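You operate a simulated robot arm through the tools that you are given. There is no shell and no other tool. Be economical: measure what you need, move in short steps, check, and stop when the job is done.

You run a simulated robot arm. Do the job below in one go: nothing can be reset, and whatever is moved stays where it is left.

Task
Put one of the tapered blocks from the yellow bench top on top of the small cream box. Put two of the green pads from the yellow bench top on the top of the long steel bench. Take the black lug on the yellow bench top and put it away on the teal bench shelf. Take the wide blue tray on the yellow bench top and put it away on the low shelf of the long steel bench. Take the narrow grey tape roll and put it on the top of the low drawer unit. Put the dark weight on the top of the long steel bench away on the ledge of the trough. The order is free. Set down upright: dark weight.

The check looks at the end state, three seconds after you hand in, the way a careful person would. Anything else that was tipped, shoved, dropped, spilled or broken makes it a failure.

Robot
A 7-joint arm with a fingered hand on a trunk, on a base that drives. Base frame: it is fixed to the floor where the robot stands at the start and does not move with it; the origin is under the middle of the robot, x ahead of it, y to its left, z up; the surface under the hand at the start is at about z = 860. Units: mm, degrees, N and s.
Its first joint turns from -166.0 to 166.0 degrees. Places, roughly: black lug (10x3x3 cm) [700, 1000, 900]; dark weight (9x6x8 cm) [3400, 2500, 900]; green pad (10x6x4 cm) [1000, -200, 900]; green pad (5x6x4 cm) [1000, 0, 900]; green pad (9x4x3 cm) [800, 400, 900]; ledge of the trough (96x24 cm) [1440, 6460, 960]; low shelf of the long steel bench [3800, 2100, 400]; narrow grey tape roll (6x6x2 cm) [100, 2000, 900]; small cream box (7x16x12 cm) [1300, -1300, 900]; tapered block (8x4x8 cm) [900, -100, 900]; teal bench shelf [2000, -1000, 200]; top of the long steel bench (258x20 cm) [3600, 2000, 860]; top of the low drawer unit [-800, 4100, 300]; wide blue tray (26x20x5 cm) [300, 1800, 900]. Payload 4.7 kg.
The tool frame sits at the grasp point between the pads (the TCP): z along the fingers, y along the line on which they close. The tips reach 36 mm beyond it. Largest opening 120 mm; the body of the gripper starts 42 mm behind the TCP. The gripper is a hand of 5 fingers: y runs from the thumb to the fingers, the wrist lies at [-18, -122, -210] in the tool frame, and closing takes about 1.5 s.
Orientation is told as [roll, pitch, yaw] about the base's x, y, z axes, in that order, counted from this pose: with the fingers straight down and the wrist toward the robot, the tool's x, y and z point along [0, 1, 0], [1, 0, 0] and [0, 0, -1] of the base frame.

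Tools
- The arm moves only by the tool send_rows. Its argument "series" is a list of rows, each a list of 2 entries, a list of its own where there are three numbers: the shift along the base's x, y, z in units of 40 mm (1.0 is 40 mm), then the turn, a rotation vector about the base's x, y, z in units of 4 degrees (1.0 is 4 degrees). In form: [[[dx, dy, dz], [rx, ry, rz]], ...]. A call has 1 to 8 rows; each row shifts and turns the commanded pose from where the row before left it. "jaw" is the finger opening in cm, from 0 to 12, set as the call begins (left out, the last holds). A call with a number of a shift or a turn outside -1 to 1 is refused whole. Each row takes 0.2 s and may step no farther than 50 mm and 8.6 degrees from the row before; otherwise, or with a gripper value out of range, the whole call is refused. Where a pose cannot be reached the arm comes as near as it can. A force on the tool above 40 N (or 10 N above the force at the start of the call, whichever is more), or a blocked arm, ends the call early, and 0.2 s more pass. The fingers move at their own pace (about 45 mm/s each) and stop on an object; they squeeze with about 33 N. The grip force told is the motor's: it shows also when the fingers shut on nothing. Time passes only in rows, and 0.2 s behind the last, so rows that do not move let the fingers close. The reply holds the time, the measured pose of the TCP, the force on the tool along the base axes, the opening and the grip force, in the units named above and with some noise, with the torque about the TCP (base axes, N m) and any sound that the robot's microphone picked up.
- Cameras (640 x 400 px; columns grow to the right, rows downward): "scene" is now at [-241.8, 107.7, 1254.7]; the picture's right is [0.31, -0.95, 0.00], its down [-0.15, -0.05, -0.99] and it looks along [0.94, 0.30, -0.16] (base axes); focal length 273 px, centre (320, 200). "wrist" rides on the gripper at [73, -91, -143] in the tool frame; the picture's right is [-0.80, 0.28, -0.53], its down [-0.53, -0.73, 0.42] and it looks along [-0.27, 0.62, 0.74] (tool axes); focal length 234 px, centre (320, 200). There is no depth. A picture from a camera that has moved, and an enlarged one, comes with that camera's place and axes in the base frame and with its lens.
- grab_frame(camera): a new picture of that camera. It takes no simulated time.
- steer(legs): drives the robot by 1 to 6 legs, each [ahead, turn to the left] in mm and degrees, along the robot's own axes; the way and the turn of a leg run together, so that a leg with both is an arc; at most 1500 mm and 180 degrees a leg. The arm and the cameras ride along, it lands a little off, and it stops where it bumps. It gives what a move gives.
- grasp_type(shape): the hand has 5 fingers and takes this shape, open, in about a second: jaw (thumb against the fingers, like two jaws); tri (thumb and two fingers); tip (a fingertip pinch); poke (one finger out to press); point (the index stretched); flat (the hand flat); cup (the hand cupped); fist (a fist). The gripper value then closes the fingers along that shape, each until it touches; the sizes above hold for jaw. It gives what a move gives, with no picture.
- pan_tilt(pan, tilt): turns the head with the scene camera to pan (to the left, within 143 degrees either way) and tilt (down, from -29 to 69), counted from straight ahead of the robot. It gives what a move gives.
- enlarge(camera, box): a new picture of the part [left, top, right, bottom] of that camera's present view, enlarged. It takes no simulated time.
- close_job(): hands the job in; it is judged then, once.

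Work in short steps. Places have to be worked out from the pictures, the camera data and where the tool is seen: move nearer, look again, correct. Check each grasp and each placing, and mend what went wrong. You have 207 turns and 200 pictures in all, those below and enlarged ones among them. Open the gripper and draw the arm clear of the work before you hand the job in, unless the task says otherwise.

The tools are called as a command line: name --argument value ..., lists and objects as JSON in quotes. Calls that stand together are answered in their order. send_rows: Moves the arm, as the interface text tells. Its arguments: {"type":"object","properties":{"series":{"type":"array","items":{"type":"array"}},"jaw":{"type":"number"}},"required":["series"]} The other tools are called the same way: grasp_type (shape) gives the hand a shape; steer (legs) drives the base; pan_tilt (pan, tilt) turns the head that bears the scene camera; grab_frame (camera) takes a picture; enlarge (camera, box) takes an enlarged picture of a part of a camera's view; close_job () hands the job in.

At the start:

```text
t: 0.0
position: [596.2, 361.8, 1193.0]
orientation: [0.0, 0.0, 0.1]
contact_force: [-0.8, 0.3, 0.1]
torque: [-0.02, -0.01, 0.0]
width: 119.6
finger_force: 0.0
shape: jaw
robot x, y, heading: [-0.9, -2.9, 0.1]
head pan, tilt: [17.9, 9.3]
```

scene: 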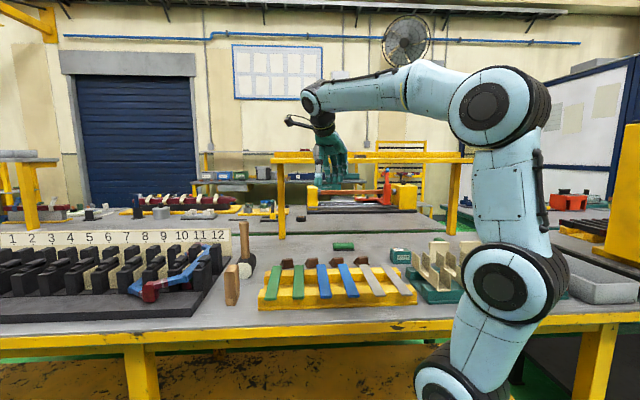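
wrist: 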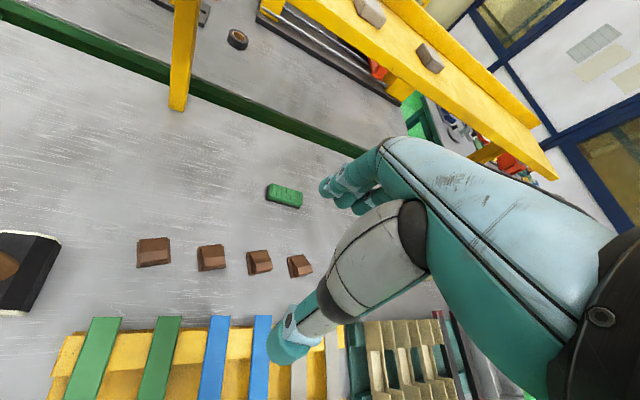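

The first views show the yellow bench ahead with pads and tapered blocks. I'll look around with the head to map out the places.

pan_tilt --pan -10 --tilt 25

grab_frame --camera "scene"

pan_tilt --pan -60 --tilt 20

grab_frame --camera "scene"

pan_tilt --pan 60 --tilt 20

grab_frame --camera "scene"

pan_tilt --pan 120 --tilt 15

grab_frame --camera "scene"

```text
t: 0.9
position: [597.1, 361.5, 1195.0]
orientation: [0.0, 0.0, 0.0]
contact_force: [-0.4, -0.6, 0.0]
torque: [0.02, -0.01, -0.05]
width: 119.8
finger_force: 0.2
shape: jaw
robot x, y, heading: [-0.9, -0.3, -0.2]
head pan, tilt: [-10.0, 25.0]
```

```text
197 pictures are left
camera scene: at [-239.4, 63.3, 1229.3], right [-0.17, -0.98, 0.0], down [-0.42, 0.07, -0.91], along [0.89, -0.16, -0.42], focal length 273 px, centre (320, 200)
```

scene: 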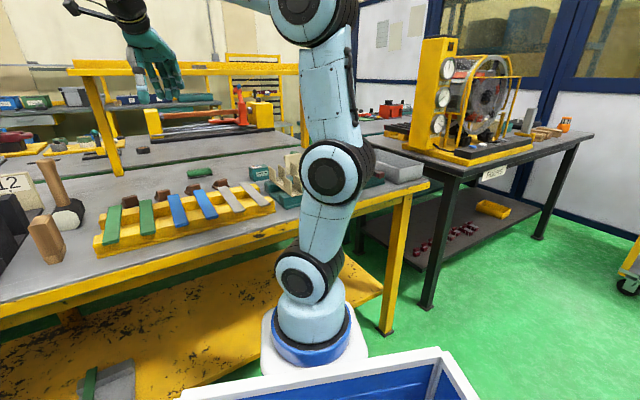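

```text
t: 2.1
position: [597.3, 363.7, 1193.9]
orientation: [0.0, 0.1, 0.1]
contact_force: [-0.1, 1.0, -0.2]
torque: [-0.01, -0.01, -0.02]
width: 119.7
finger_force: 0.1
shape: jaw
robot x, y, heading: [2.1, -2.7, -0.1]
head pan, tilt: [-60.0, 20.0]
```

```text
196 pictures are left
camera scene: at [-283.6, -1.4, 1237.4], right [-0.87, -0.5, 0.0], down [-0.17, 0.3, -0.94], along [0.47, -0.81, -0.34], focal length 273 px, centre (320, 200)
```

scene: 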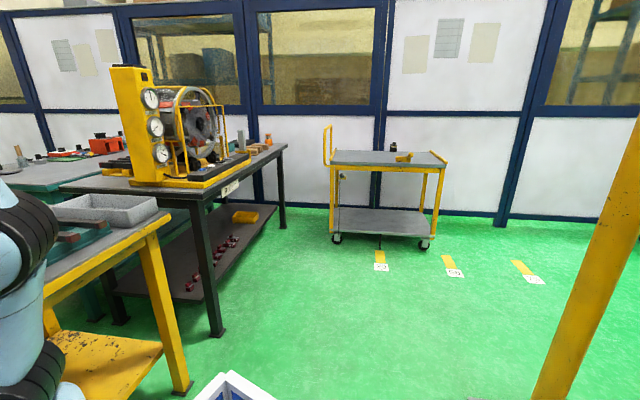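

```text
t: 4.1
position: [598.3, 362.9, 1194.2]
orientation: [-0.1, 0.0, 0.0]
contact_force: [-0.8, 0.2, -0.4]
torque: [-0.03, 0.0, 0.04]
width: 119.4
finger_force: 0.0
shape: jaw
robot x, y, heading: [1.1, 4.1, -0.1]
head pan, tilt: [60.0, 20.0]
```

```text
195 pictures are left
camera scene: at [-283.6, 159.8, 1237.4], right [0.87, -0.5, 0.0], down [-0.17, -0.3, -0.94], along [0.47, 0.81, -0.34], focal length 273 px, centre (320, 200)
```

scene: 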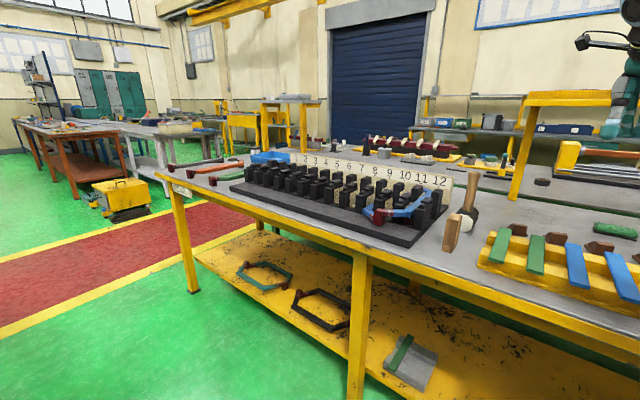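

```text
t: 5.4
position: [597.1, 362.6, 1194.4]
orientation: [-0.1, -0.1, 0.0]
contact_force: [0.2, 0.0, 0.0]
torque: [-0.03, 0.02, -0.04]
width: 119.5
finger_force: 0.2
shape: jaw
robot x, y, heading: [-0.3, 2.8, -0.1]
head pan, tilt: [120.0, 15.0]
```

```text
194 pictures are left
camera scene: at [-376.8, 160.1, 1245.5], right [0.87, 0.5, 0.0], down [0.13, -0.22, -0.97], along [-0.48, 0.84, -0.26], focal length 273 px, centre (320, 200)
```

scene: 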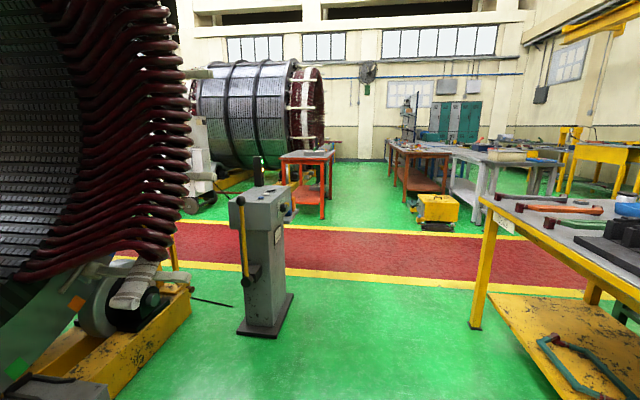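

I'll enlarge the central bench area for identification.

pan_tilt --pan 5 --tilt 20

enlarge --camera "scene" --box '[120, 60, 440, 260]'

enlarge --camera "scene" --box '[360, 60, 640, 240]'

enlarge --camera "wrist" --box '[100, 0, 420, 200]'

enlarge --camera "wrist" --box '[0, 200, 320, 400]'

```text
t: 7.3
position: [597.2, 362.6, 1193.1]
orientation: [0.0, 0.0, 0.0]
contact_force: [0.4, -0.5, 0.2]
torque: [0.03, -0.01, 0.01]
width: 119.7
finger_force: 0.1
shape: jaw
robot x, y, heading: [1.6, -0.3, -0.2]
head pan, tilt: [5.0, 20.0]
```

```text
2.00 times, centred on (280, 160) of scene
camera zoom: at [-237.4, 87.3, 1237.4], right [0.09, -1.0, 0.0], down [-0.34, -0.03, -0.94], along [0.94, 0.08, -0.34], focal length 546 px, centre (400, 280)
```

zoom: 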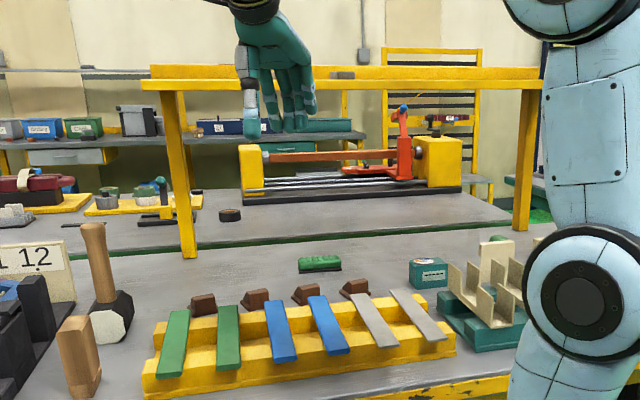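

```text
2.22 times, centred on (500, 150) of scene
camera zoom: at [-237.4, 87.3, 1237.4], right [0.09, -1.0, 0.0], down [-0.34, -0.03, -0.94], along [0.94, 0.08, -0.34], focal length 606 px, centre (-80, 311)
```

zoom: 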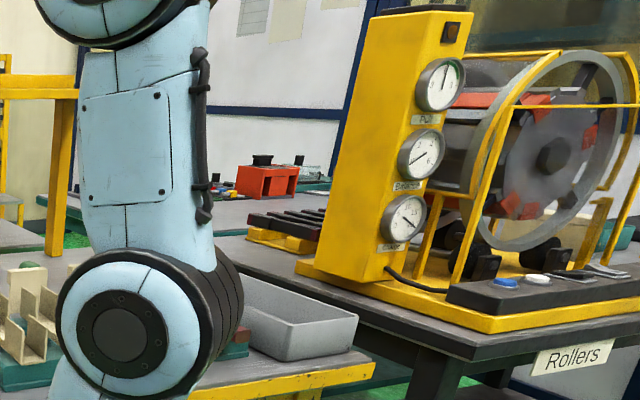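

```text
2.00 times, centred on (260, 100) of wrist
camera zoom: at [506.5, 435.8, 1338.2], right [0.28, -0.8, 0.53], down [-0.73, -0.53, -0.42], along [0.62, -0.27, -0.74], focal length 468 px, centre (440, 400)
```

zoom: 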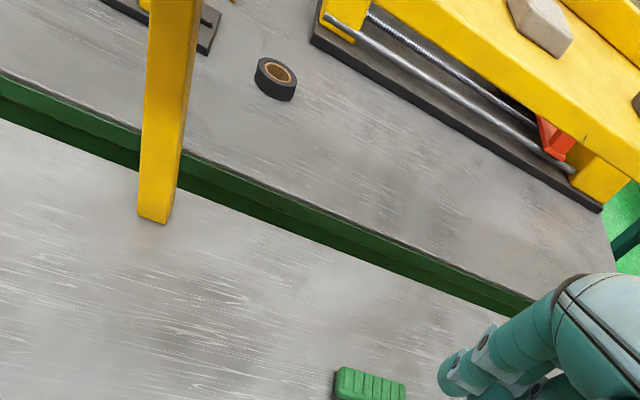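

```text
2.00 times, centred on (160, 300) of wrist
camera zoom: at [506.5, 435.8, 1338.2], right [0.28, -0.8, 0.53], down [-0.73, -0.53, -0.42], along [0.62, -0.27, -0.74], focal length 468 px, centre (640, 0)
```

zoom: 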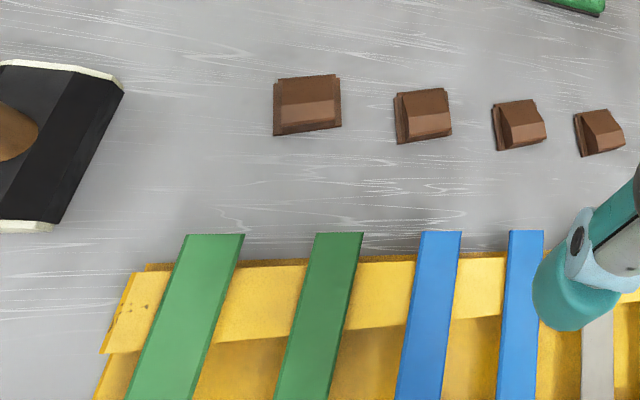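

I need to see the area hidden behind the arm. I'll move the hand to the right, high over the bench, and look with the wrist camera.

send_rows --series '[[[0, -1, 0], [0, 0, 0]], [[0, -1, 0], [0, 0, 0]], [[0, -1, 0], [0, 0, 0]], [[0, -1, 0], [0, 0, 0]], [[0, -1, 0], [0, 0, 0]], [[0, -1, 0], [0, 0, 0]], [[0, -1, 0], [0, 0, 0]], [[0, -1, 0], [0, 0, 0]]]'

grab_frame --camera "wrist"

grab_frame --camera "scene"

```text
t: 9.1
position: [597.3, 45.4, 1193.5]
orientation: [0.0, 0.0, 0.0]
contact_force: [0.8, 0.0, -0.9]
torque: [0.01, -0.03, 0.02]
width: 119.6
finger_force: 0.0
shape: jaw
robot x, y, heading: [0.3, 0.5, 0.0]
head pan, tilt: [5.0, 20.0]
```

```text
189 pictures are left
camera wrist: at [507.5, 118.0, 1338.4], right [0.28, -0.8, 0.53], down [-0.73, -0.53, -0.43], along [0.62, -0.27, -0.74], focal length 234 px, centre (320, 200)
```

wrist: 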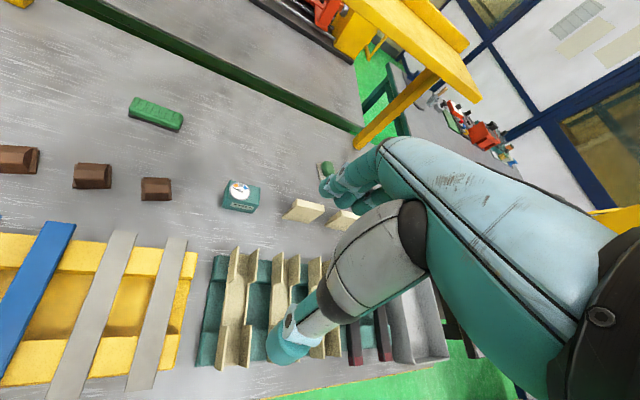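

```text
188 pictures are left
camera scene: at [-237.4, 87.2, 1237.4], right [0.09, -1.0, 0.0], down [-0.34, -0.03, -0.94], along [0.94, 0.08, -0.34], focal length 273 px, centre (320, 200)
```

scene: 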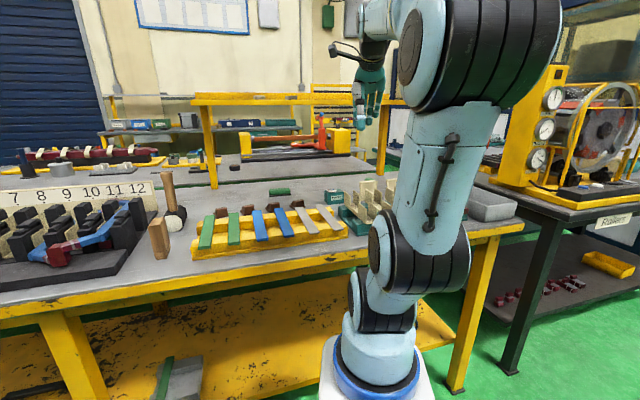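

The tan blocks behind the green pad rack look like the tapered blocks. I'll move further right to see them uncovered.

send_rows --series '[[[0, -1, 0], [0, 0, 0]], [[0, -1, 0], [0, 0, 0]], [[0, -1, 0], [0, 0, 0]], [[0, -1, 0], [0, 0, 0]], [[0, -1, 0], [0, 0, 0]], [[0, -1, 0], [0, 0, 0]], [[0, -1, 0], [0, 0, 0]], [[0, -1, 0], [0, 0, 0]]]'

grab_frame --camera "wrist"

enlarge --camera "wrist" --box '[80, 80, 320, 230]'

grab_frame --camera "scene"

```text
t: 10.9
position: [596.5, -278.0, 1194.4]
orientation: [-0.1, -0.1, 0.0]
contact_force: [-0.1, 0.3, 0.7]
torque: [-0.08, -0.03, 0.0]
width: 119.7
finger_force: 0.1
shape: jaw
robot x, y, heading: [1.6, -1.8, -0.1]
head pan, tilt: [5.0, 20.0]
```

```text
187 pictures are left
camera wrist: at [505.5, -203.9, 1338.5], right [0.28, -0.8, 0.53], down [-0.73, -0.53, -0.42], along [0.62, -0.27, -0.74], focal length 234 px, centre (320, 200)
```

wrist: 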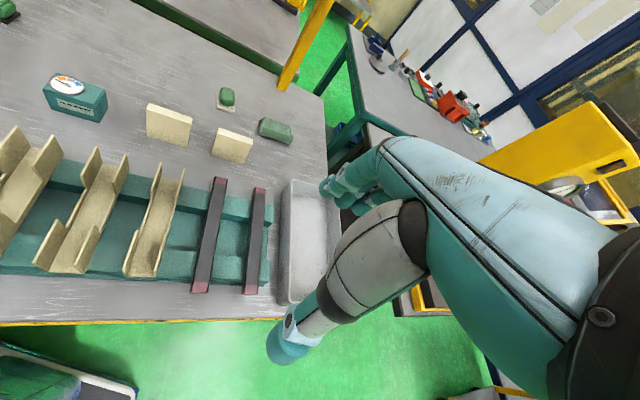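

```text
2.67 times, centred on (200, 155) of wrist
camera zoom: at [505.5, -203.9, 1338.5], right [0.28, -0.8, 0.53], down [-0.73, -0.53, -0.42], along [0.62, -0.27, -0.74], focal length 624 px, centre (640, 320)
```

zoom: 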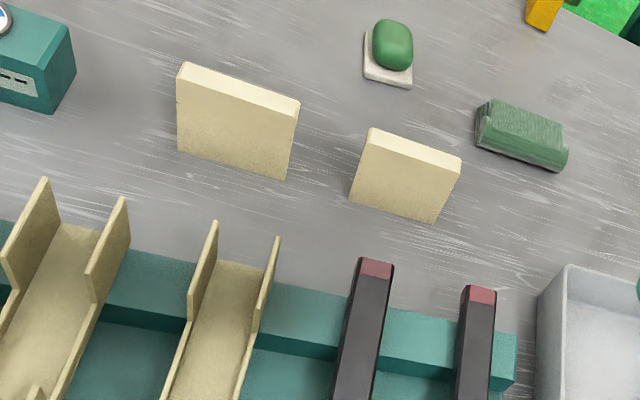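

```text
185 pictures are left
camera scene: at [-237.6, 87.4, 1237.3], right [0.09, -1.0, 0.0], down [-0.34, -0.03, -0.94], along [0.94, 0.08, -0.34], focal length 273 px, centre (320, 200)
```

scene: 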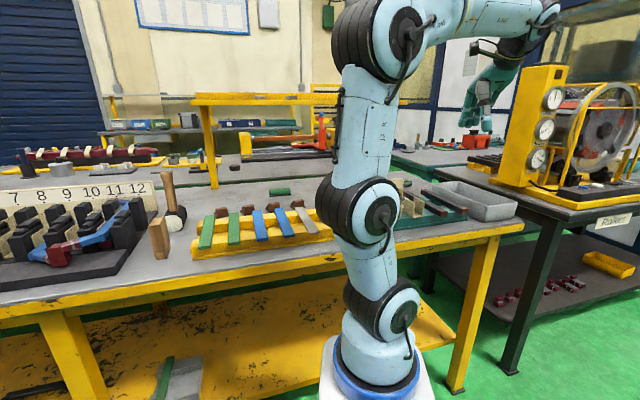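

Now I see two cream tapered blocks and the two other green pads. Look for the cream box on the roller bench and teal bench behind.

pan_tilt --pan -45 --tilt 15

enlarge --camera "scene" --box '[200, 80, 520, 280]'

grab_frame --camera "scene"

```text
t: 12.1
position: [597.1, -277.1, 1193.5]
orientation: [0.0, -0.1, 0.0]
contact_force: [-0.1, 0.3, -0.7]
torque: [0.01, 0.02, -0.01]
width: 119.7
finger_force: 0.1
shape: jaw
robot x, y, heading: [-1.2, -3.2, -0.2]
head pan, tilt: [-45.0, 15.0]
```

```text
2.00 times, centred on (360, 180) of scene
camera zoom: at [-264.1, 13.1, 1245.5], right [-0.71, -0.71, 0.0], down [-0.18, 0.18, -0.97], along [0.68, -0.68, -0.26], focal length 546 px, centre (240, 240)
```

zoom: 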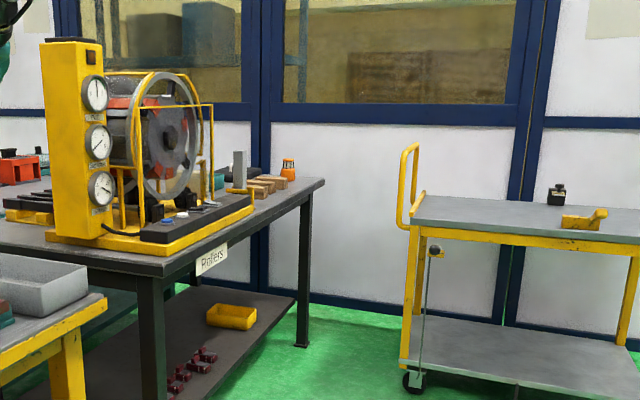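

```text
183 pictures are left
camera scene: at [-264.1, 13.1, 1245.5], right [-0.71, -0.71, 0.0], down [-0.18, 0.18, -0.97], along [0.68, -0.68, -0.26], focal length 273 px, centre (320, 200)
```

scene: 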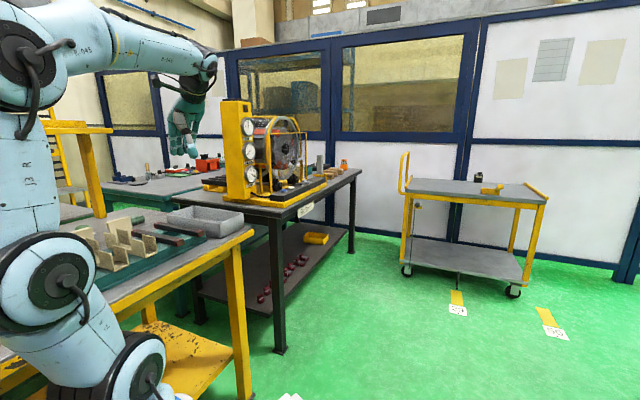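

I'll bring the hand nearer to the right-hand tapered block, turning with the bench's ~21° yaw, for a closer view.

send_rows --series '[[[1, 1, 0], [0, 0, 1]], [[1, 0, 0], [0, 0, 1]], [[0.7, 0, -0.5], [0, 0, 1]], [[0, 0, -0.8], [0, 0, 1]], [[0, 0, -0.8], [0, 0, 1]]]'

grab_frame --camera "wrist"

```text
refused: row 1 steps farther than a row can; nothing moved
```

```text
182 pictures are left
camera wrist: at [506.1, -204.0, 1337.8], right [0.28, -0.8, 0.53], down [-0.73, -0.53, -0.42], along [0.62, -0.27, -0.74], focal length 234 px, centre (320, 200)
```

wrist: 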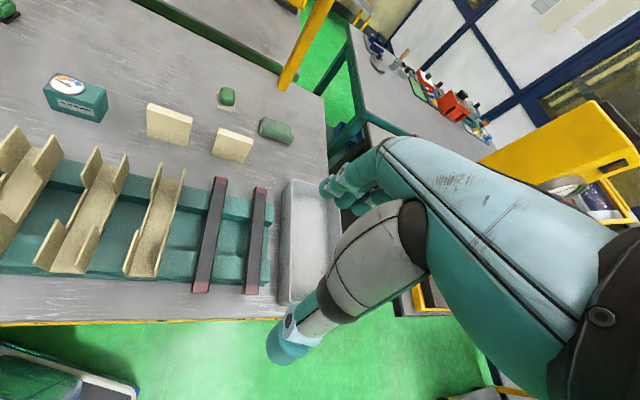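

The first row was too long; redoing with shorter rows.

send_rows --series '[[[1, 0.6, 0], [0, 0, 1]], [[1, 0.4, 0], [0, 0, 1]], [[0.7, 0, -0.8], [0, 0, 1]], [[0, 0, -1], [0, 0, 1]], [[0, 0, -0.8], [0, 0, 1.2]]]'

grab_frame --camera "wrist"

```text
refused: 1.2 is not a number from -1 to 1
```

```text
181 pictures are left
camera wrist: at [506.1, -204.0, 1337.8], right [0.28, -0.8, 0.53], down [-0.73, -0.53, -0.42], along [0.62, -0.27, -0.74], focal length 234 px, centre (320, 200)
```

wrist: 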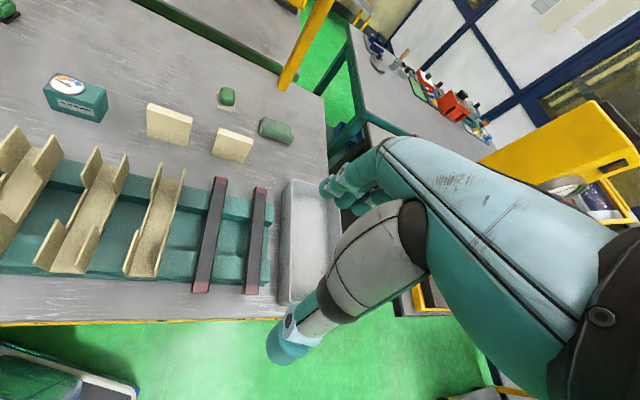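

Keeping every number within ±1.

send_rows --series '[[[1, 0.6, 0], [0, 0, 1]], [[1, 0.4, 0], [0, 0, 1]], [[0.7, 0, -0.8], [0, 0, 1]], [[0, 0, -1], [0, 0, 1]], [[0, 0, -0.8], [0, 0, 1]]]'

grab_frame --camera "wrist"

```text
t: 13.3
position: [704.3, -236.8, 1087.0]
orientation: [-0.1, 0.0, 20.2]
contact_force: [-0.4, 0.9, 0.0]
torque: [-0.02, -0.02, 0.0]
width: 119.6
finger_force: 0.1
shape: jaw
robot x, y, heading: [2.7, -2.9, 0.0]
head pan, tilt: [-45.0, 15.0]
```

```text
180 pictures are left
camera wrist: at [594.2, -198.8, 1232.1], right [0.54, -0.66, 0.53], down [-0.51, -0.75, -0.42], along [0.68, -0.04, -0.74], focal length 234 px, centre (320, 200)
```

wrist: 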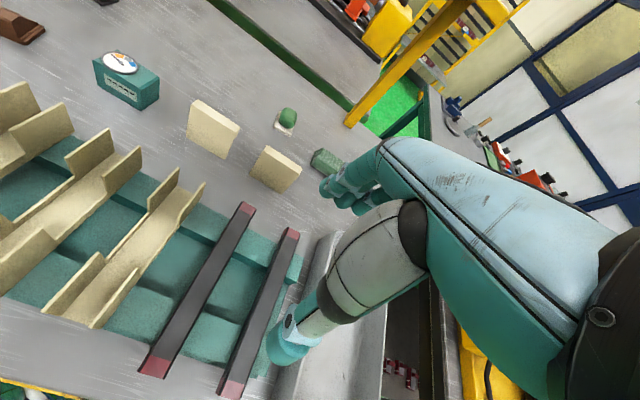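

enlarge --camera "wrist" --box '[160, 70, 352, 190]'

pan_tilt --pan -12 --tilt 20

enlarge --camera "scene" --box '[120, 80, 320, 220]'

```text
3.33 times, centred on (256, 130) of wrist
camera zoom: at [594.2, -198.8, 1232.1], right [0.54, -0.66, 0.53], down [-0.51, -0.75, -0.42], along [0.68, -0.04, -0.74], focal length 781 px, centre (533, 433)
```

zoom: 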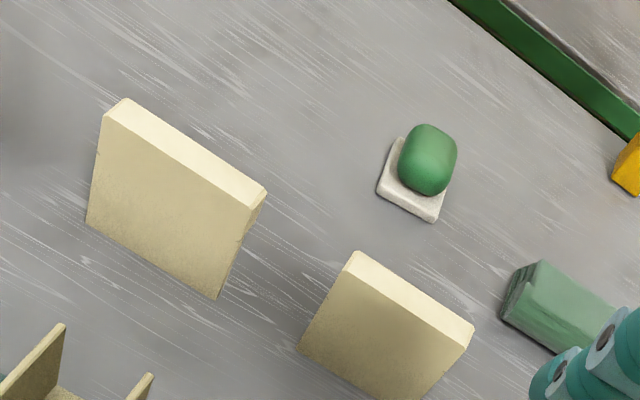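

```text
t: 14.3
position: [704.1, -236.3, 1089.2]
orientation: [0.0, 0.0, 20.1]
contact_force: [0.4, 1.0, 0.1]
torque: [0.0, -0.02, 0.0]
width: 119.8
finger_force: 0.1
shape: jaw
robot x, y, heading: [1.8, -1.6, 0.1]
head pan, tilt: [-12.0, 20.0]
```

```text
2.86 times, centred on (220, 150) of scene
camera zoom: at [-239.1, 59.6, 1237.4], right [-0.21, -0.98, 0.0], down [-0.33, 0.07, -0.94], along [0.92, -0.2, -0.34], focal length 780 px, centre (606, 343)
```

zoom: 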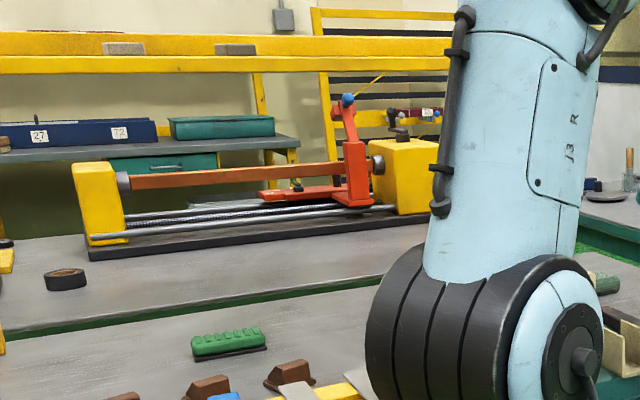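

The blocks are ~75 mm wide, ~20 mm thick, ~80 mm tall, aligned at ~21° yaw. I move above the right one, (866,-125), with the jaw at 8 cm.

send_rows --series '[[[0.9, 0.6, 0], [0, 0, 0]], [[0.9, 0.6, 0], [0, 0, 0]], [[0.9, 0.6, 0], [0, 0, 0]], [[0.9, 0.6, 0], [0, 0, 0]], [[0.45, 0.4, -0.8], [0, 0, 0.2]], [[0, 0, -0.8], [0, 0, 0]]]' --jaw 8

grab_frame --camera "wrist"

grab_frame --camera "scene"

```text
t: 15.7
position: [866.9, -126.2, 1025.2]
orientation: [0.0, 0.0, 20.8]
contact_force: [-1.0, 0.4, 0.4]
torque: [-0.03, -0.04, -0.03]
width: 80.4
finger_force: 0.0
shape: jaw
robot x, y, heading: [-0.6, 1.1, 0.3]
head pan, tilt: [-12.0, 20.0]
```

```text
177 pictures are left
camera wrist: at [755.7, -89.3, 1169.5], right [0.55, -0.65, 0.53], down [-0.5, -0.76, -0.42], along [0.68, -0.03, -0.74], focal length 234 px, centre (320, 200)
```

wrist: 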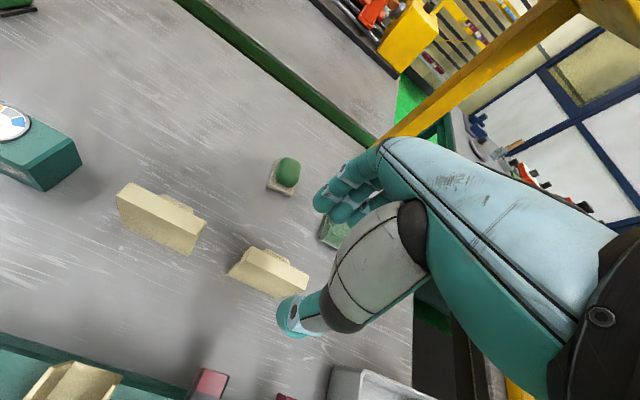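

```text
176 pictures are left
camera scene: at [-239.3, 59.8, 1237.3], right [-0.21, -0.98, 0.0], down [-0.33, 0.07, -0.94], along [0.92, -0.2, -0.34], focal length 273 px, centre (320, 200)
```

scene: 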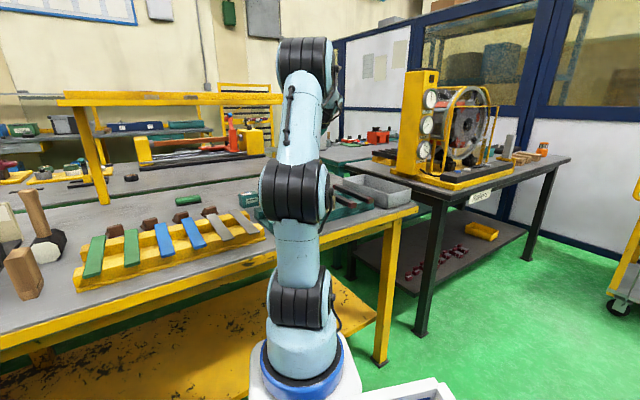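

enlarge --camera "wrist" --box '[90, 160, 346, 320]'

```text
2.50 times, centred on (218, 240) of wrist
camera zoom: at [755.7, -89.3, 1169.5], right [0.55, -0.65, 0.53], down [-0.5, -0.76, -0.42], along [0.68, -0.03, -0.74], focal length 585 px, centre (575, 100)
```

zoom: 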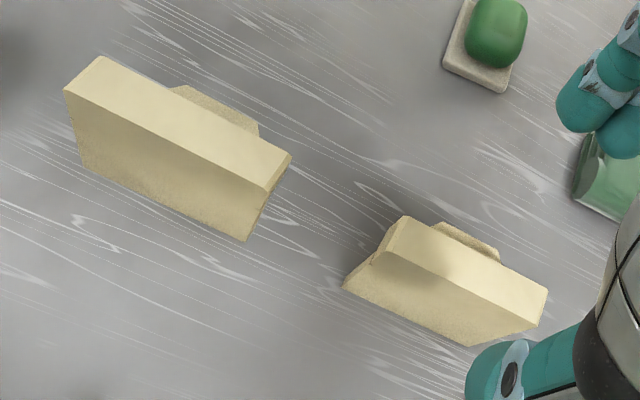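

Right block's top center is at about (858,-121). Correct slightly, descend to z 915, and close.

send_rows --series '[[[-0.15, 0.1, -0.7], [0, 0, 0]], [[0, 0, -0.7], [0, 0, 0]], [[0, 0, -0.7], [0, 0, 0]], [[0, 0, -0.6], [0, 0, 0]]]'

grab_frame --camera "wrist"

```text
t: 16.7
position: [860.9, -122.8, 917.9]
orientation: [0.0, 0.1, 20.8]
contact_force: [0.0, -0.4, 0.4]
torque: [0.0, -0.01, 0.01]
width: 80.4
finger_force: 0.0
shape: jaw
robot x, y, heading: [-1.5, 0.4, -0.2]
head pan, tilt: [-12.0, 20.0]
```

```text
174 pictures are left
camera wrist: at [751.1, -86.6, 1062.1], right [0.55, -0.65, 0.53], down [-0.5, -0.76, -0.42], along [0.68, -0.03, -0.74], focal length 234 px, centre (320, 200)
```

wrist: 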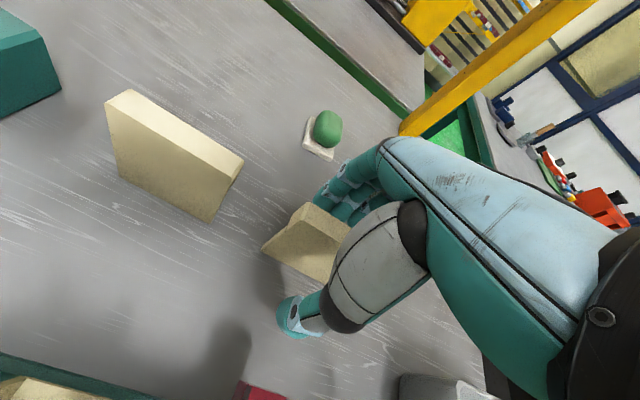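

The block lies between thumb and fingers; closing now.

send_rows --series '[[[0, 0, 0], [0, 0, 0]], [[0, 0, 0], [0, 0, 0]], [[0, 0, 0], [0, 0, 0]], [[0, 0, 0], [0, 0, 0]], [[0, 0, 0], [0, 0, 0]], [[0, 0, 0], [0, 0, 0]], [[0, 0, 0], [0, 0, 0]], [[0, 0, 0], [0, 0, 0]]]' --jaw 0

grab_frame --camera "wrist"

```text
t: 18.5
position: [862.1, -123.2, 917.1]
orientation: [0.0, 0.1, 20.9]
contact_force: [-1.7, -0.2, 0.0]
torque: [0.02, 0.02, 0.05]
width: 27.3
finger_force: 25.4
shape: jaw
robot x, y, heading: [-1.9, 1.3, 0.4]
head pan, tilt: [-12.0, 20.0]
```

```text
173 pictures are left
camera wrist: at [751.2, -86.6, 1061.8], right [0.55, -0.65, 0.53], down [-0.5, -0.76, -0.42], along [0.67, -0.03, -0.74], focal length 234 px, centre (320, 200)
```

wrist: 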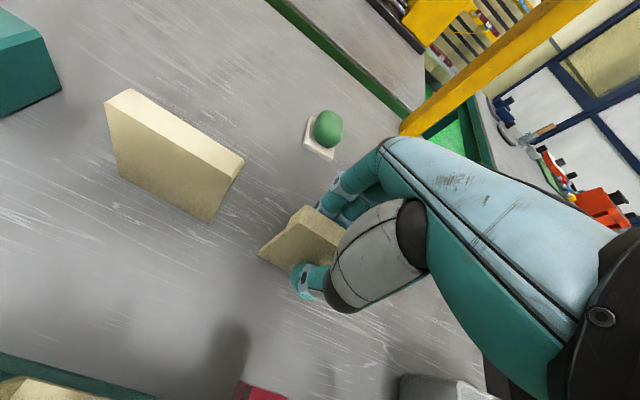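

Gripped at 27 mm. Lift.

send_rows --series '[[[0, 0, 0.5], [0, 0, 0]], [[0, 0, 0.9], [0, 0, 0]], [[0, 0, 0.9], [0, 0, 0]], [[0, 0, 0.9], [0, 0, 0]], [[0, 0, 0.9], [0, 0, 0]], [[0, 0, 0.9], [0, 0, 0]], [[-0.9, 0, 0.7], [0, 0, 0]]]'

grab_frame --camera "wrist"

```text
t: 20.1
position: [825.6, -121.2, 1145.0]
orientation: [0.2, 0.1, 20.8]
contact_force: [0.8, -0.4, -2.3]
torque: [0.07, 0.04, 0.0]
width: 27.0
finger_force: 24.7
shape: jaw
robot x, y, heading: [4.4, 0.2, -0.3]
head pan, tilt: [-12.0, 20.0]
```

```text
172 pictures are left
camera wrist: at [716.4, -85.7, 1291.4], right [0.55, -0.65, 0.52], down [-0.5, -0.76, -0.42], along [0.67, -0.03, -0.74], focal length 234 px, centre (320, 200)
```

wrist: 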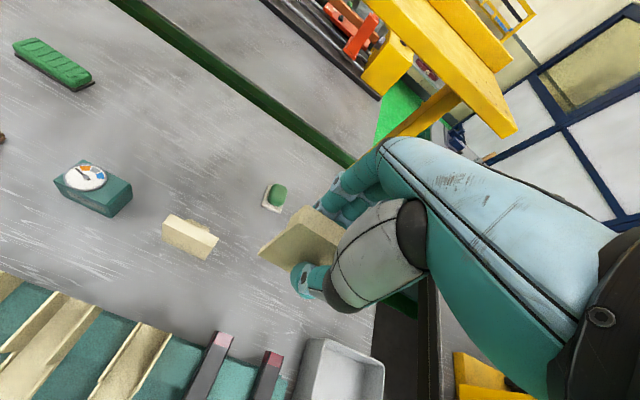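

Held firmly. Retract the arm, then drive toward the roller bench's front to look for the cream box.

send_rows --series '[[[-1, 0, 0.4], [0, 0, 0]], [[-1, 0, 0.4], [0, 0, 0]], [[-1, 0, 0.4], [0, 0, 0]], [[-1, 0, 0.4], [0, 0, 0]], [[-1, 0, 0.4], [0, 0, 0]], [[-1, 0, 0], [0, 0, 0]], [[-1, 0, 0], [0, 0, 0]], [[-1, 0, 0], [0, 0, 0]]]'

steer --legs '[[0, -85], [1000, 0], [0, 40]]'

pan_tilt --pan 30 --tilt 15

grab_frame --camera "scene"

```text
t: 21.9
position: [506.5, -120.6, 1227.8]
orientation: [0.0, -0.1, 20.8]
contact_force: [1.1, -0.9, -1.8]
torque: [0.07, 0.01, 0.01]
width: 27.0
finger_force: 24.4
shape: jaw
robot x, y, heading: [-1.3, 1.0, 0.1]
head pan, tilt: [-12.0, 20.0]
```

```text
t: 32.5
position: [400.5, -1414.6, 1225.7]
orientation: [0.0, 0.1, -22.6]
contact_force: [-0.5, -0.5, -1.7]
torque: [-0.01, -0.04, -0.01]
width: 27.2
finger_force: 24.7
shape: jaw
robot x, y, heading: [112.3, -981.4, -43.3]
head pan, tilt: [-12.0, 20.0]
```

```text
t: 33.5
position: [400.6, -1414.2, 1227.0]
orientation: [0.0, 0.0, -22.5]
contact_force: [-0.2, -0.5, -0.7]
torque: [0.02, 0.01, -0.02]
width: 27.2
finger_force: 24.9
shape: jaw
robot x, y, heading: [114.6, -981.0, -43.1]
head pan, tilt: [30.0, 15.0]
```

```text
171 pictures are left
camera scene: at [19.3, -717.9, 1245.5], right [-0.23, -0.97, 0.0], down [-0.25, 0.06, -0.97], along [0.94, -0.22, -0.26], focal length 273 px, centre (320, 200)
```

scene: 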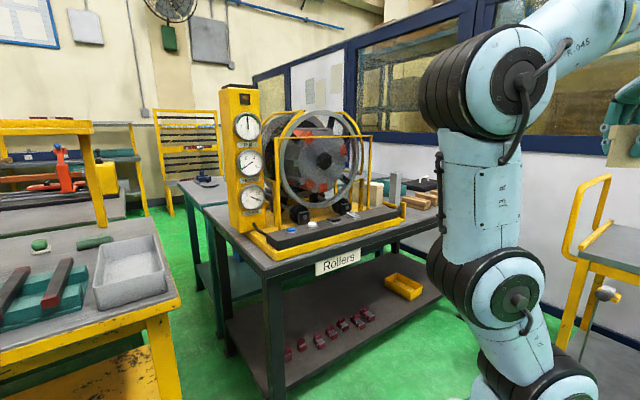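

The cream box seems visible at the machine's right end (377,192). Enlarge.

enlarge --camera "scene" --box '[300, 130, 460, 230]'

```text
4.00 times, centred on (380, 180) of scene
camera zoom: at [19.3, -717.9, 1245.5], right [-0.23, -0.97, 0.0], down [-0.25, 0.06, -0.97], along [0.94, -0.22, -0.26], focal length 1091 px, centre (80, 280)
```

zoom: 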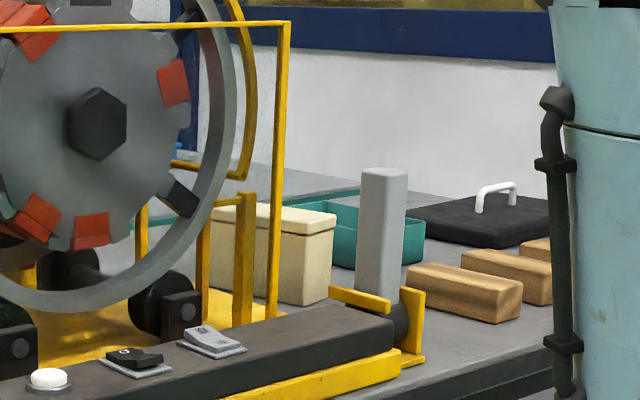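

Drive closer to stand at about (640,-1650) facing the box.

steer --legs '[[0, -8.7], [850, 0], [0, 75]]'

pan_tilt --pan 0 --tilt 20

grab_frame --camera "scene"

grab_frame --camera "wrist"

```text
t: 37.9
position: [776.4, -2018.8, 1224.8]
orientation: [0.3, 0.1, -31.9]
contact_force: [-0.1, 0.4, -1.1]
torque: [-0.01, 0.01, 0.03]
width: 27.1
finger_force: 25.3
shape: jaw
robot x, y, heading: [566.9, -1540.6, -52.6]
head pan, tilt: [30.0, 15.0]
stopped in leg 2: the robot was blocked; the commanded pose is now the measured one
```

```text
t: 38.9
position: [776.1, -2019.4, 1223.7]
orientation: [0.3, 0.1, -31.9]
contact_force: [-0.2, -0.7, -1.2]
torque: [-0.04, -0.01, -0.03]
width: 27.1
finger_force: 25.2
shape: jaw
robot x, y, heading: [567.1, -1542.7, -52.6]
head pan, tilt: [0.0, 20.0]
```

```text
169 pictures are left
camera scene: at [485.2, -1305.8, 1237.4], right [-0.79, -0.61, 0.0], down [-0.21, 0.27, -0.94], along [0.57, -0.75, -0.34], focal length 273 px, centre (320, 200)
```

scene: 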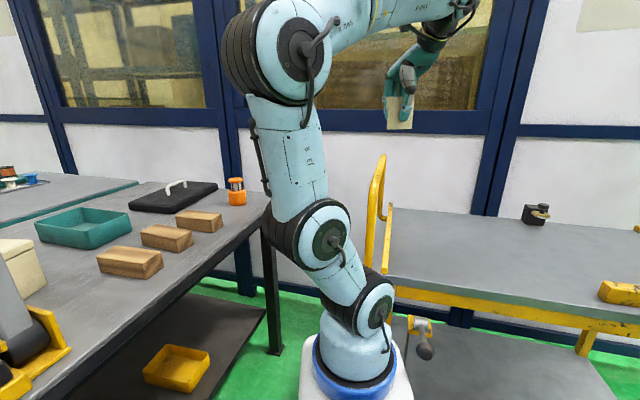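

```text
168 pictures are left
camera wrist: at [737.1, -1909.2, 1369.8], right [-0.19, -0.83, 0.52], down [-0.9, -0.06, -0.43], along [0.39, -0.55, -0.74], focal length 234 px, centre (320, 200)
```

wrist: 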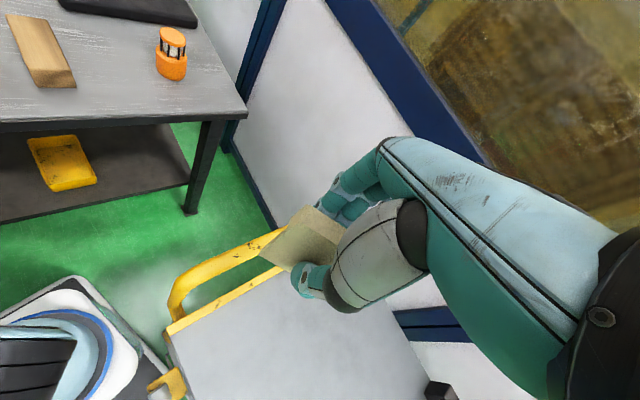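

Blocked by the trolley ahead, it seems. Back off a little and turn left to face the box.

steer --legs '[[-120, 0], [0, 70]]'

pan_tilt --pan -2 --tilt 25

grab_frame --camera "scene"

grab_frame --camera "wrist"

```text
t: 43.1
position: [1014.5, -1417.4, 1225.6]
orientation: [0.2, 0.1, 37.6]
contact_force: [-0.8, 0.5, -0.4]
torque: [0.03, 0.01, 0.0]
width: 27.1
finger_force: 24.8
shape: jaw
robot x, y, heading: [493.2, -1448.7, 16.7]
head pan, tilt: [0.0, 20.0]
```

```text
t: 43.8
position: [1014.0, -1417.1, 1225.1]
orientation: [0.3, 0.1, 37.6]
contact_force: [0.4, 0.4, -0.4]
torque: [0.0, 0.01, 0.0]
width: 27.0
finger_force: 24.8
shape: jaw
robot x, y, heading: [493.6, -1449.7, 16.7]
head pan, tilt: [-2.0, 25.0]
```

```text
167 pictures are left
camera scene: at [243.4, -1443.6, 1229.3], right [0.26, -0.97, 0.0], down [-0.41, -0.11, -0.91], along [0.88, 0.23, -0.42], focal length 273 px, centre (320, 200)
```

scene: 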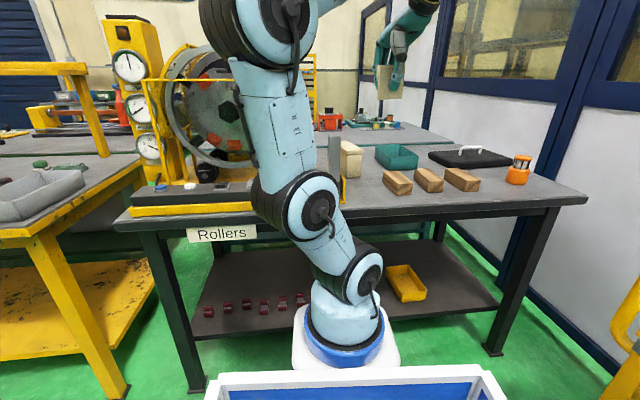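

```text
166 pictures are left
camera wrist: at [899.2, -1415.3, 1369.8], right [0.71, -0.47, 0.52], down [-0.26, -0.87, -0.43], along [0.65, 0.17, -0.74], focal length 234 px, centre (320, 200)
```

wrist: 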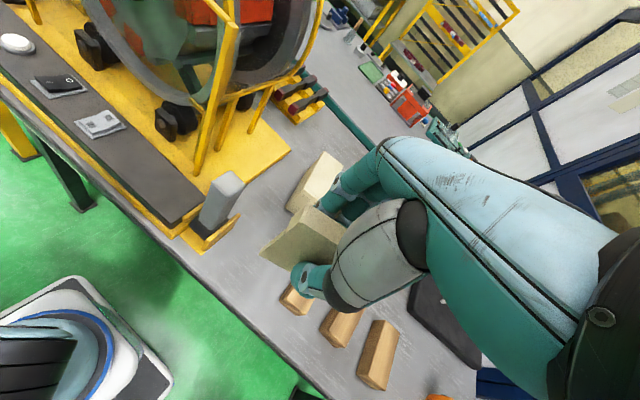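

enlarge --camera "scene" --box '[310, 110, 470, 210]'

enlarge --camera "wrist" --box '[220, 110, 412, 230]'

```text
4.00 times, centred on (390, 160) of scene
camera zoom: at [243.4, -1443.6, 1229.3], right [0.26, -0.97, 0.0], down [-0.41, -0.11, -0.91], along [0.88, 0.23, -0.42], focal length 1091 px, centre (40, 360)
```

zoom: 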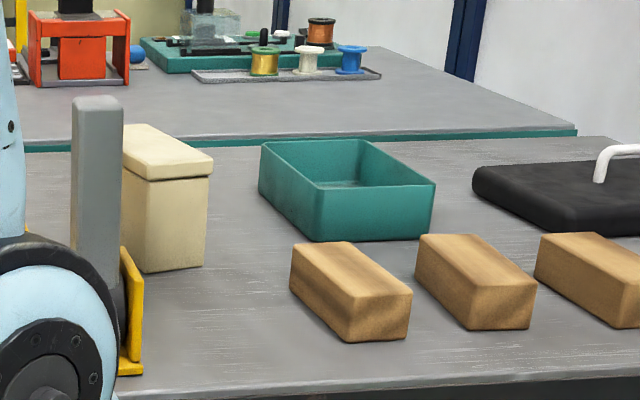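

```text
3.33 times, centred on (316, 170) of wrist
camera zoom: at [899.2, -1415.3, 1369.8], right [0.71, -0.47, 0.52], down [-0.26, -0.87, -0.43], along [0.65, 0.17, -0.74], focal length 781 px, centre (333, 300)
```

zoom: 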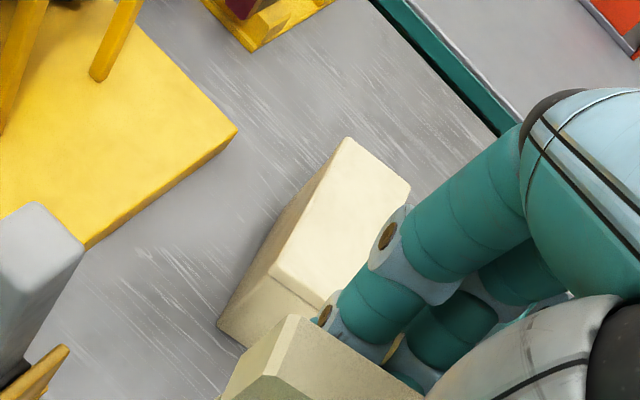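

Box top: center ≈(1299,-1272), z≈970, long axis at ~34.5°. I carry the block above it with yaw 34.5.

send_rows --series '[[[0.89, 0.45, 0], [0, 0, -0.1]], [[0.89, 0.45, 0], [0, 0, -0.1]], [[0.89, 0.45, 0], [0, 0, -0.1]], [[0.89, 0.45, 0], [0, 0, -0.1]], [[0.89, 0.45, 0], [0, 0, -0.1]], [[0.89, 0.45, 0], [0, 0, -0.1]], [[0.89, 0.45, -0.5], [0, 0, -0.1]], [[0.89, 0.45, -0.5], [0, 0, -0.1]]]'

grab_frame --camera "wrist"

enlarge --camera "scene" --box '[300, 60, 460, 180]'

```text
t: 45.6
position: [1301.0, -1274.2, 1187.4]
orientation: [0.2, 0.0, 34.4]
contact_force: [-0.7, 0.0, 2.0]
torque: [-0.02, -0.07, -0.02]
width: 27.3
finger_force: 24.9
shape: jaw
robot x, y, heading: [491.0, -1444.7, 17.0]
head pan, tilt: [-2.0, 25.0]
```

```text
163 pictures are left
camera wrist: at [1185.0, -1264.7, 1332.4], right [0.69, -0.51, 0.52], down [-0.3, -0.85, -0.43], along [0.66, 0.13, -0.74], focal length 234 px, centre (320, 200)
```

wrist: 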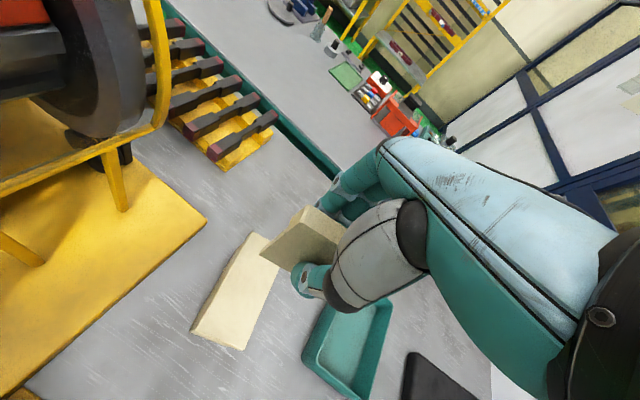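

```text
3.33 times, centred on (380, 120) of scene
camera zoom: at [243.0, -1443.7, 1229.2], right [0.26, -0.97, 0.0], down [-0.41, -0.11, -0.91], along [0.88, 0.23, -0.42], focal length 909 px, centre (120, 467)
```

zoom: 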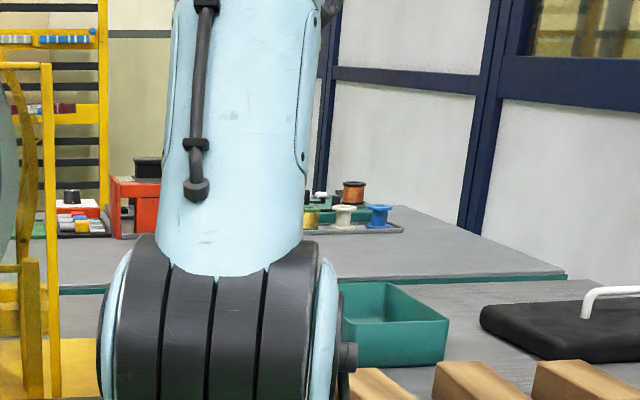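

TCP is centered over the box. Descend to just above, then feel for contact.

send_rows --series '[[[0, 0.05, -0.9], [0, 0, 0]], [[0, 0, -0.9], [0, 0, 0]], [[0, 0, -0.9], [0, 0, 0]], [[0, 0, -0.8], [0, 0, 0]]]'

grab_frame --camera "wrist"

```text
t: 46.6
position: [1299.7, -1271.4, 1044.1]
orientation: [0.3, 0.0, 34.4]
contact_force: [0.0, 0.0, -1.0]
torque: [-0.02, -0.03, 0.0]
width: 27.1
finger_force: 25.3
shape: jaw
robot x, y, heading: [492.1, -1449.3, 16.7]
head pan, tilt: [-2.0, 25.0]
```

```text
161 pictures are left
camera wrist: at [1184.1, -1262.6, 1189.7], right [0.69, -0.51, 0.52], down [-0.31, -0.85, -0.43], along [0.66, 0.13, -0.74], focal length 234 px, centre (320, 200)
```

wrist: 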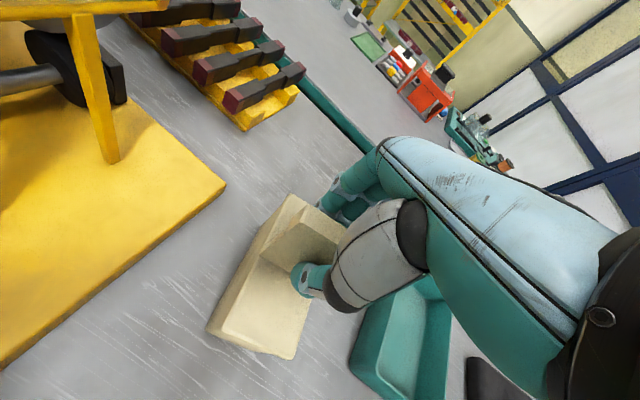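

send_rows --series '[[[0, 0, -0.1], [0, 0, 0]], [[0, 0, -0.1], [0, 0, 0]], [[0, 0, -0.1], [0, 0, 0]]]'

enlarge --camera "wrist" --box '[190, 170, 382, 370]'

```text
t: 47.4
position: [1300.0, -1270.9, 1031.9]
orientation: [0.3, 0.1, 34.5]
contact_force: [-0.2, -0.6, -1.5]
torque: [-0.01, 0.01, 0.01]
width: 26.8
finger_force: 25.5
shape: jaw
robot x, y, heading: [496.7, -1449.6, 16.6]
head pan, tilt: [-2.0, 25.0]
```

```text
2.00 times, centred on (286, 270) of wrist
camera zoom: at [1184.8, -1262.9, 1177.4], right [0.69, -0.51, 0.52], down [-0.31, -0.85, -0.43], along [0.66, 0.13, -0.74], focal length 468 px, centre (388, 60)
```

zoom: 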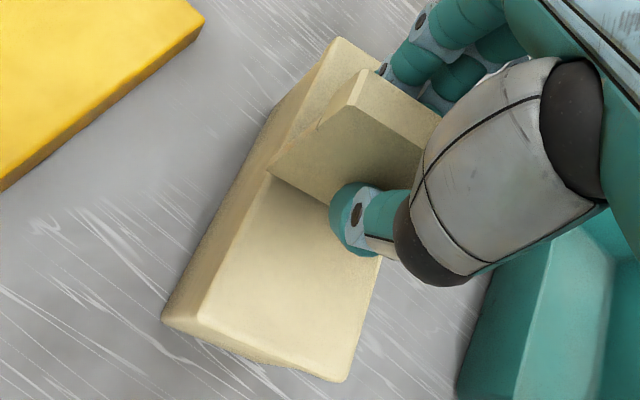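

send_rows --series '[[[0, 0, -0.1], [0, 0, 0]], [[0, 0, -0.1], [0, 0, 0]], [[0, 0, -0.1], [0, 0, 0]]]'

```text
t: 48.2
position: [1299.8, -1271.6, 1022.9]
orientation: [0.1, -0.2, 34.4]
contact_force: [-0.4, -0.3, 24.5]
torque: [0.01, -0.09, -0.02]
width: 28.4
finger_force: 24.8
shape: jaw
robot x, y, heading: [494.1, -1448.8, 17.2]
head pan, tilt: [-2.0, 25.0]
```

Contact (24 N). Relax slightly and open.

send_rows --series '[[[0, 0, 0.05], [0, 0, 0]], [[0, 0, 0], [0, 0, 0]], [[0, 0, 0], [0, 0, 0]], [[0, 0, 0], [0, 0, 0]], [[0, 0, 0], [0, 0, 0]]]' --jaw 8

enlarge --camera "wrist" --box '[190, 170, 382, 370]'

```text
t: 49.4
position: [1300.3, -1273.0, 1021.8]
orientation: [0.3, 0.1, 34.5]
contact_force: [-0.8, -0.4, 0.9]
torque: [0.0, 0.0, 0.02]
width: 79.6
finger_force: 0.0
shape: jaw
robot x, y, heading: [493.3, -1445.1, 16.7]
head pan, tilt: [-2.0, 25.0]
```

```text
2.00 times, centred on (286, 270) of wrist
camera zoom: at [1184.8, -1263.0, 1167.7], right [0.69, -0.51, 0.52], down [-0.31, -0.85, -0.43], along [0.66, 0.13, -0.74], focal length 468 px, centre (388, 60)
```

zoom: 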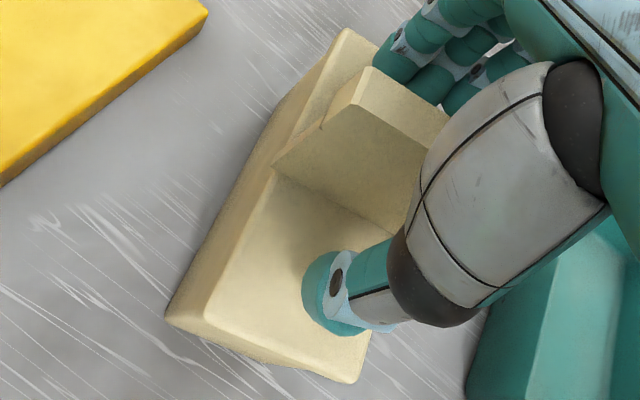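

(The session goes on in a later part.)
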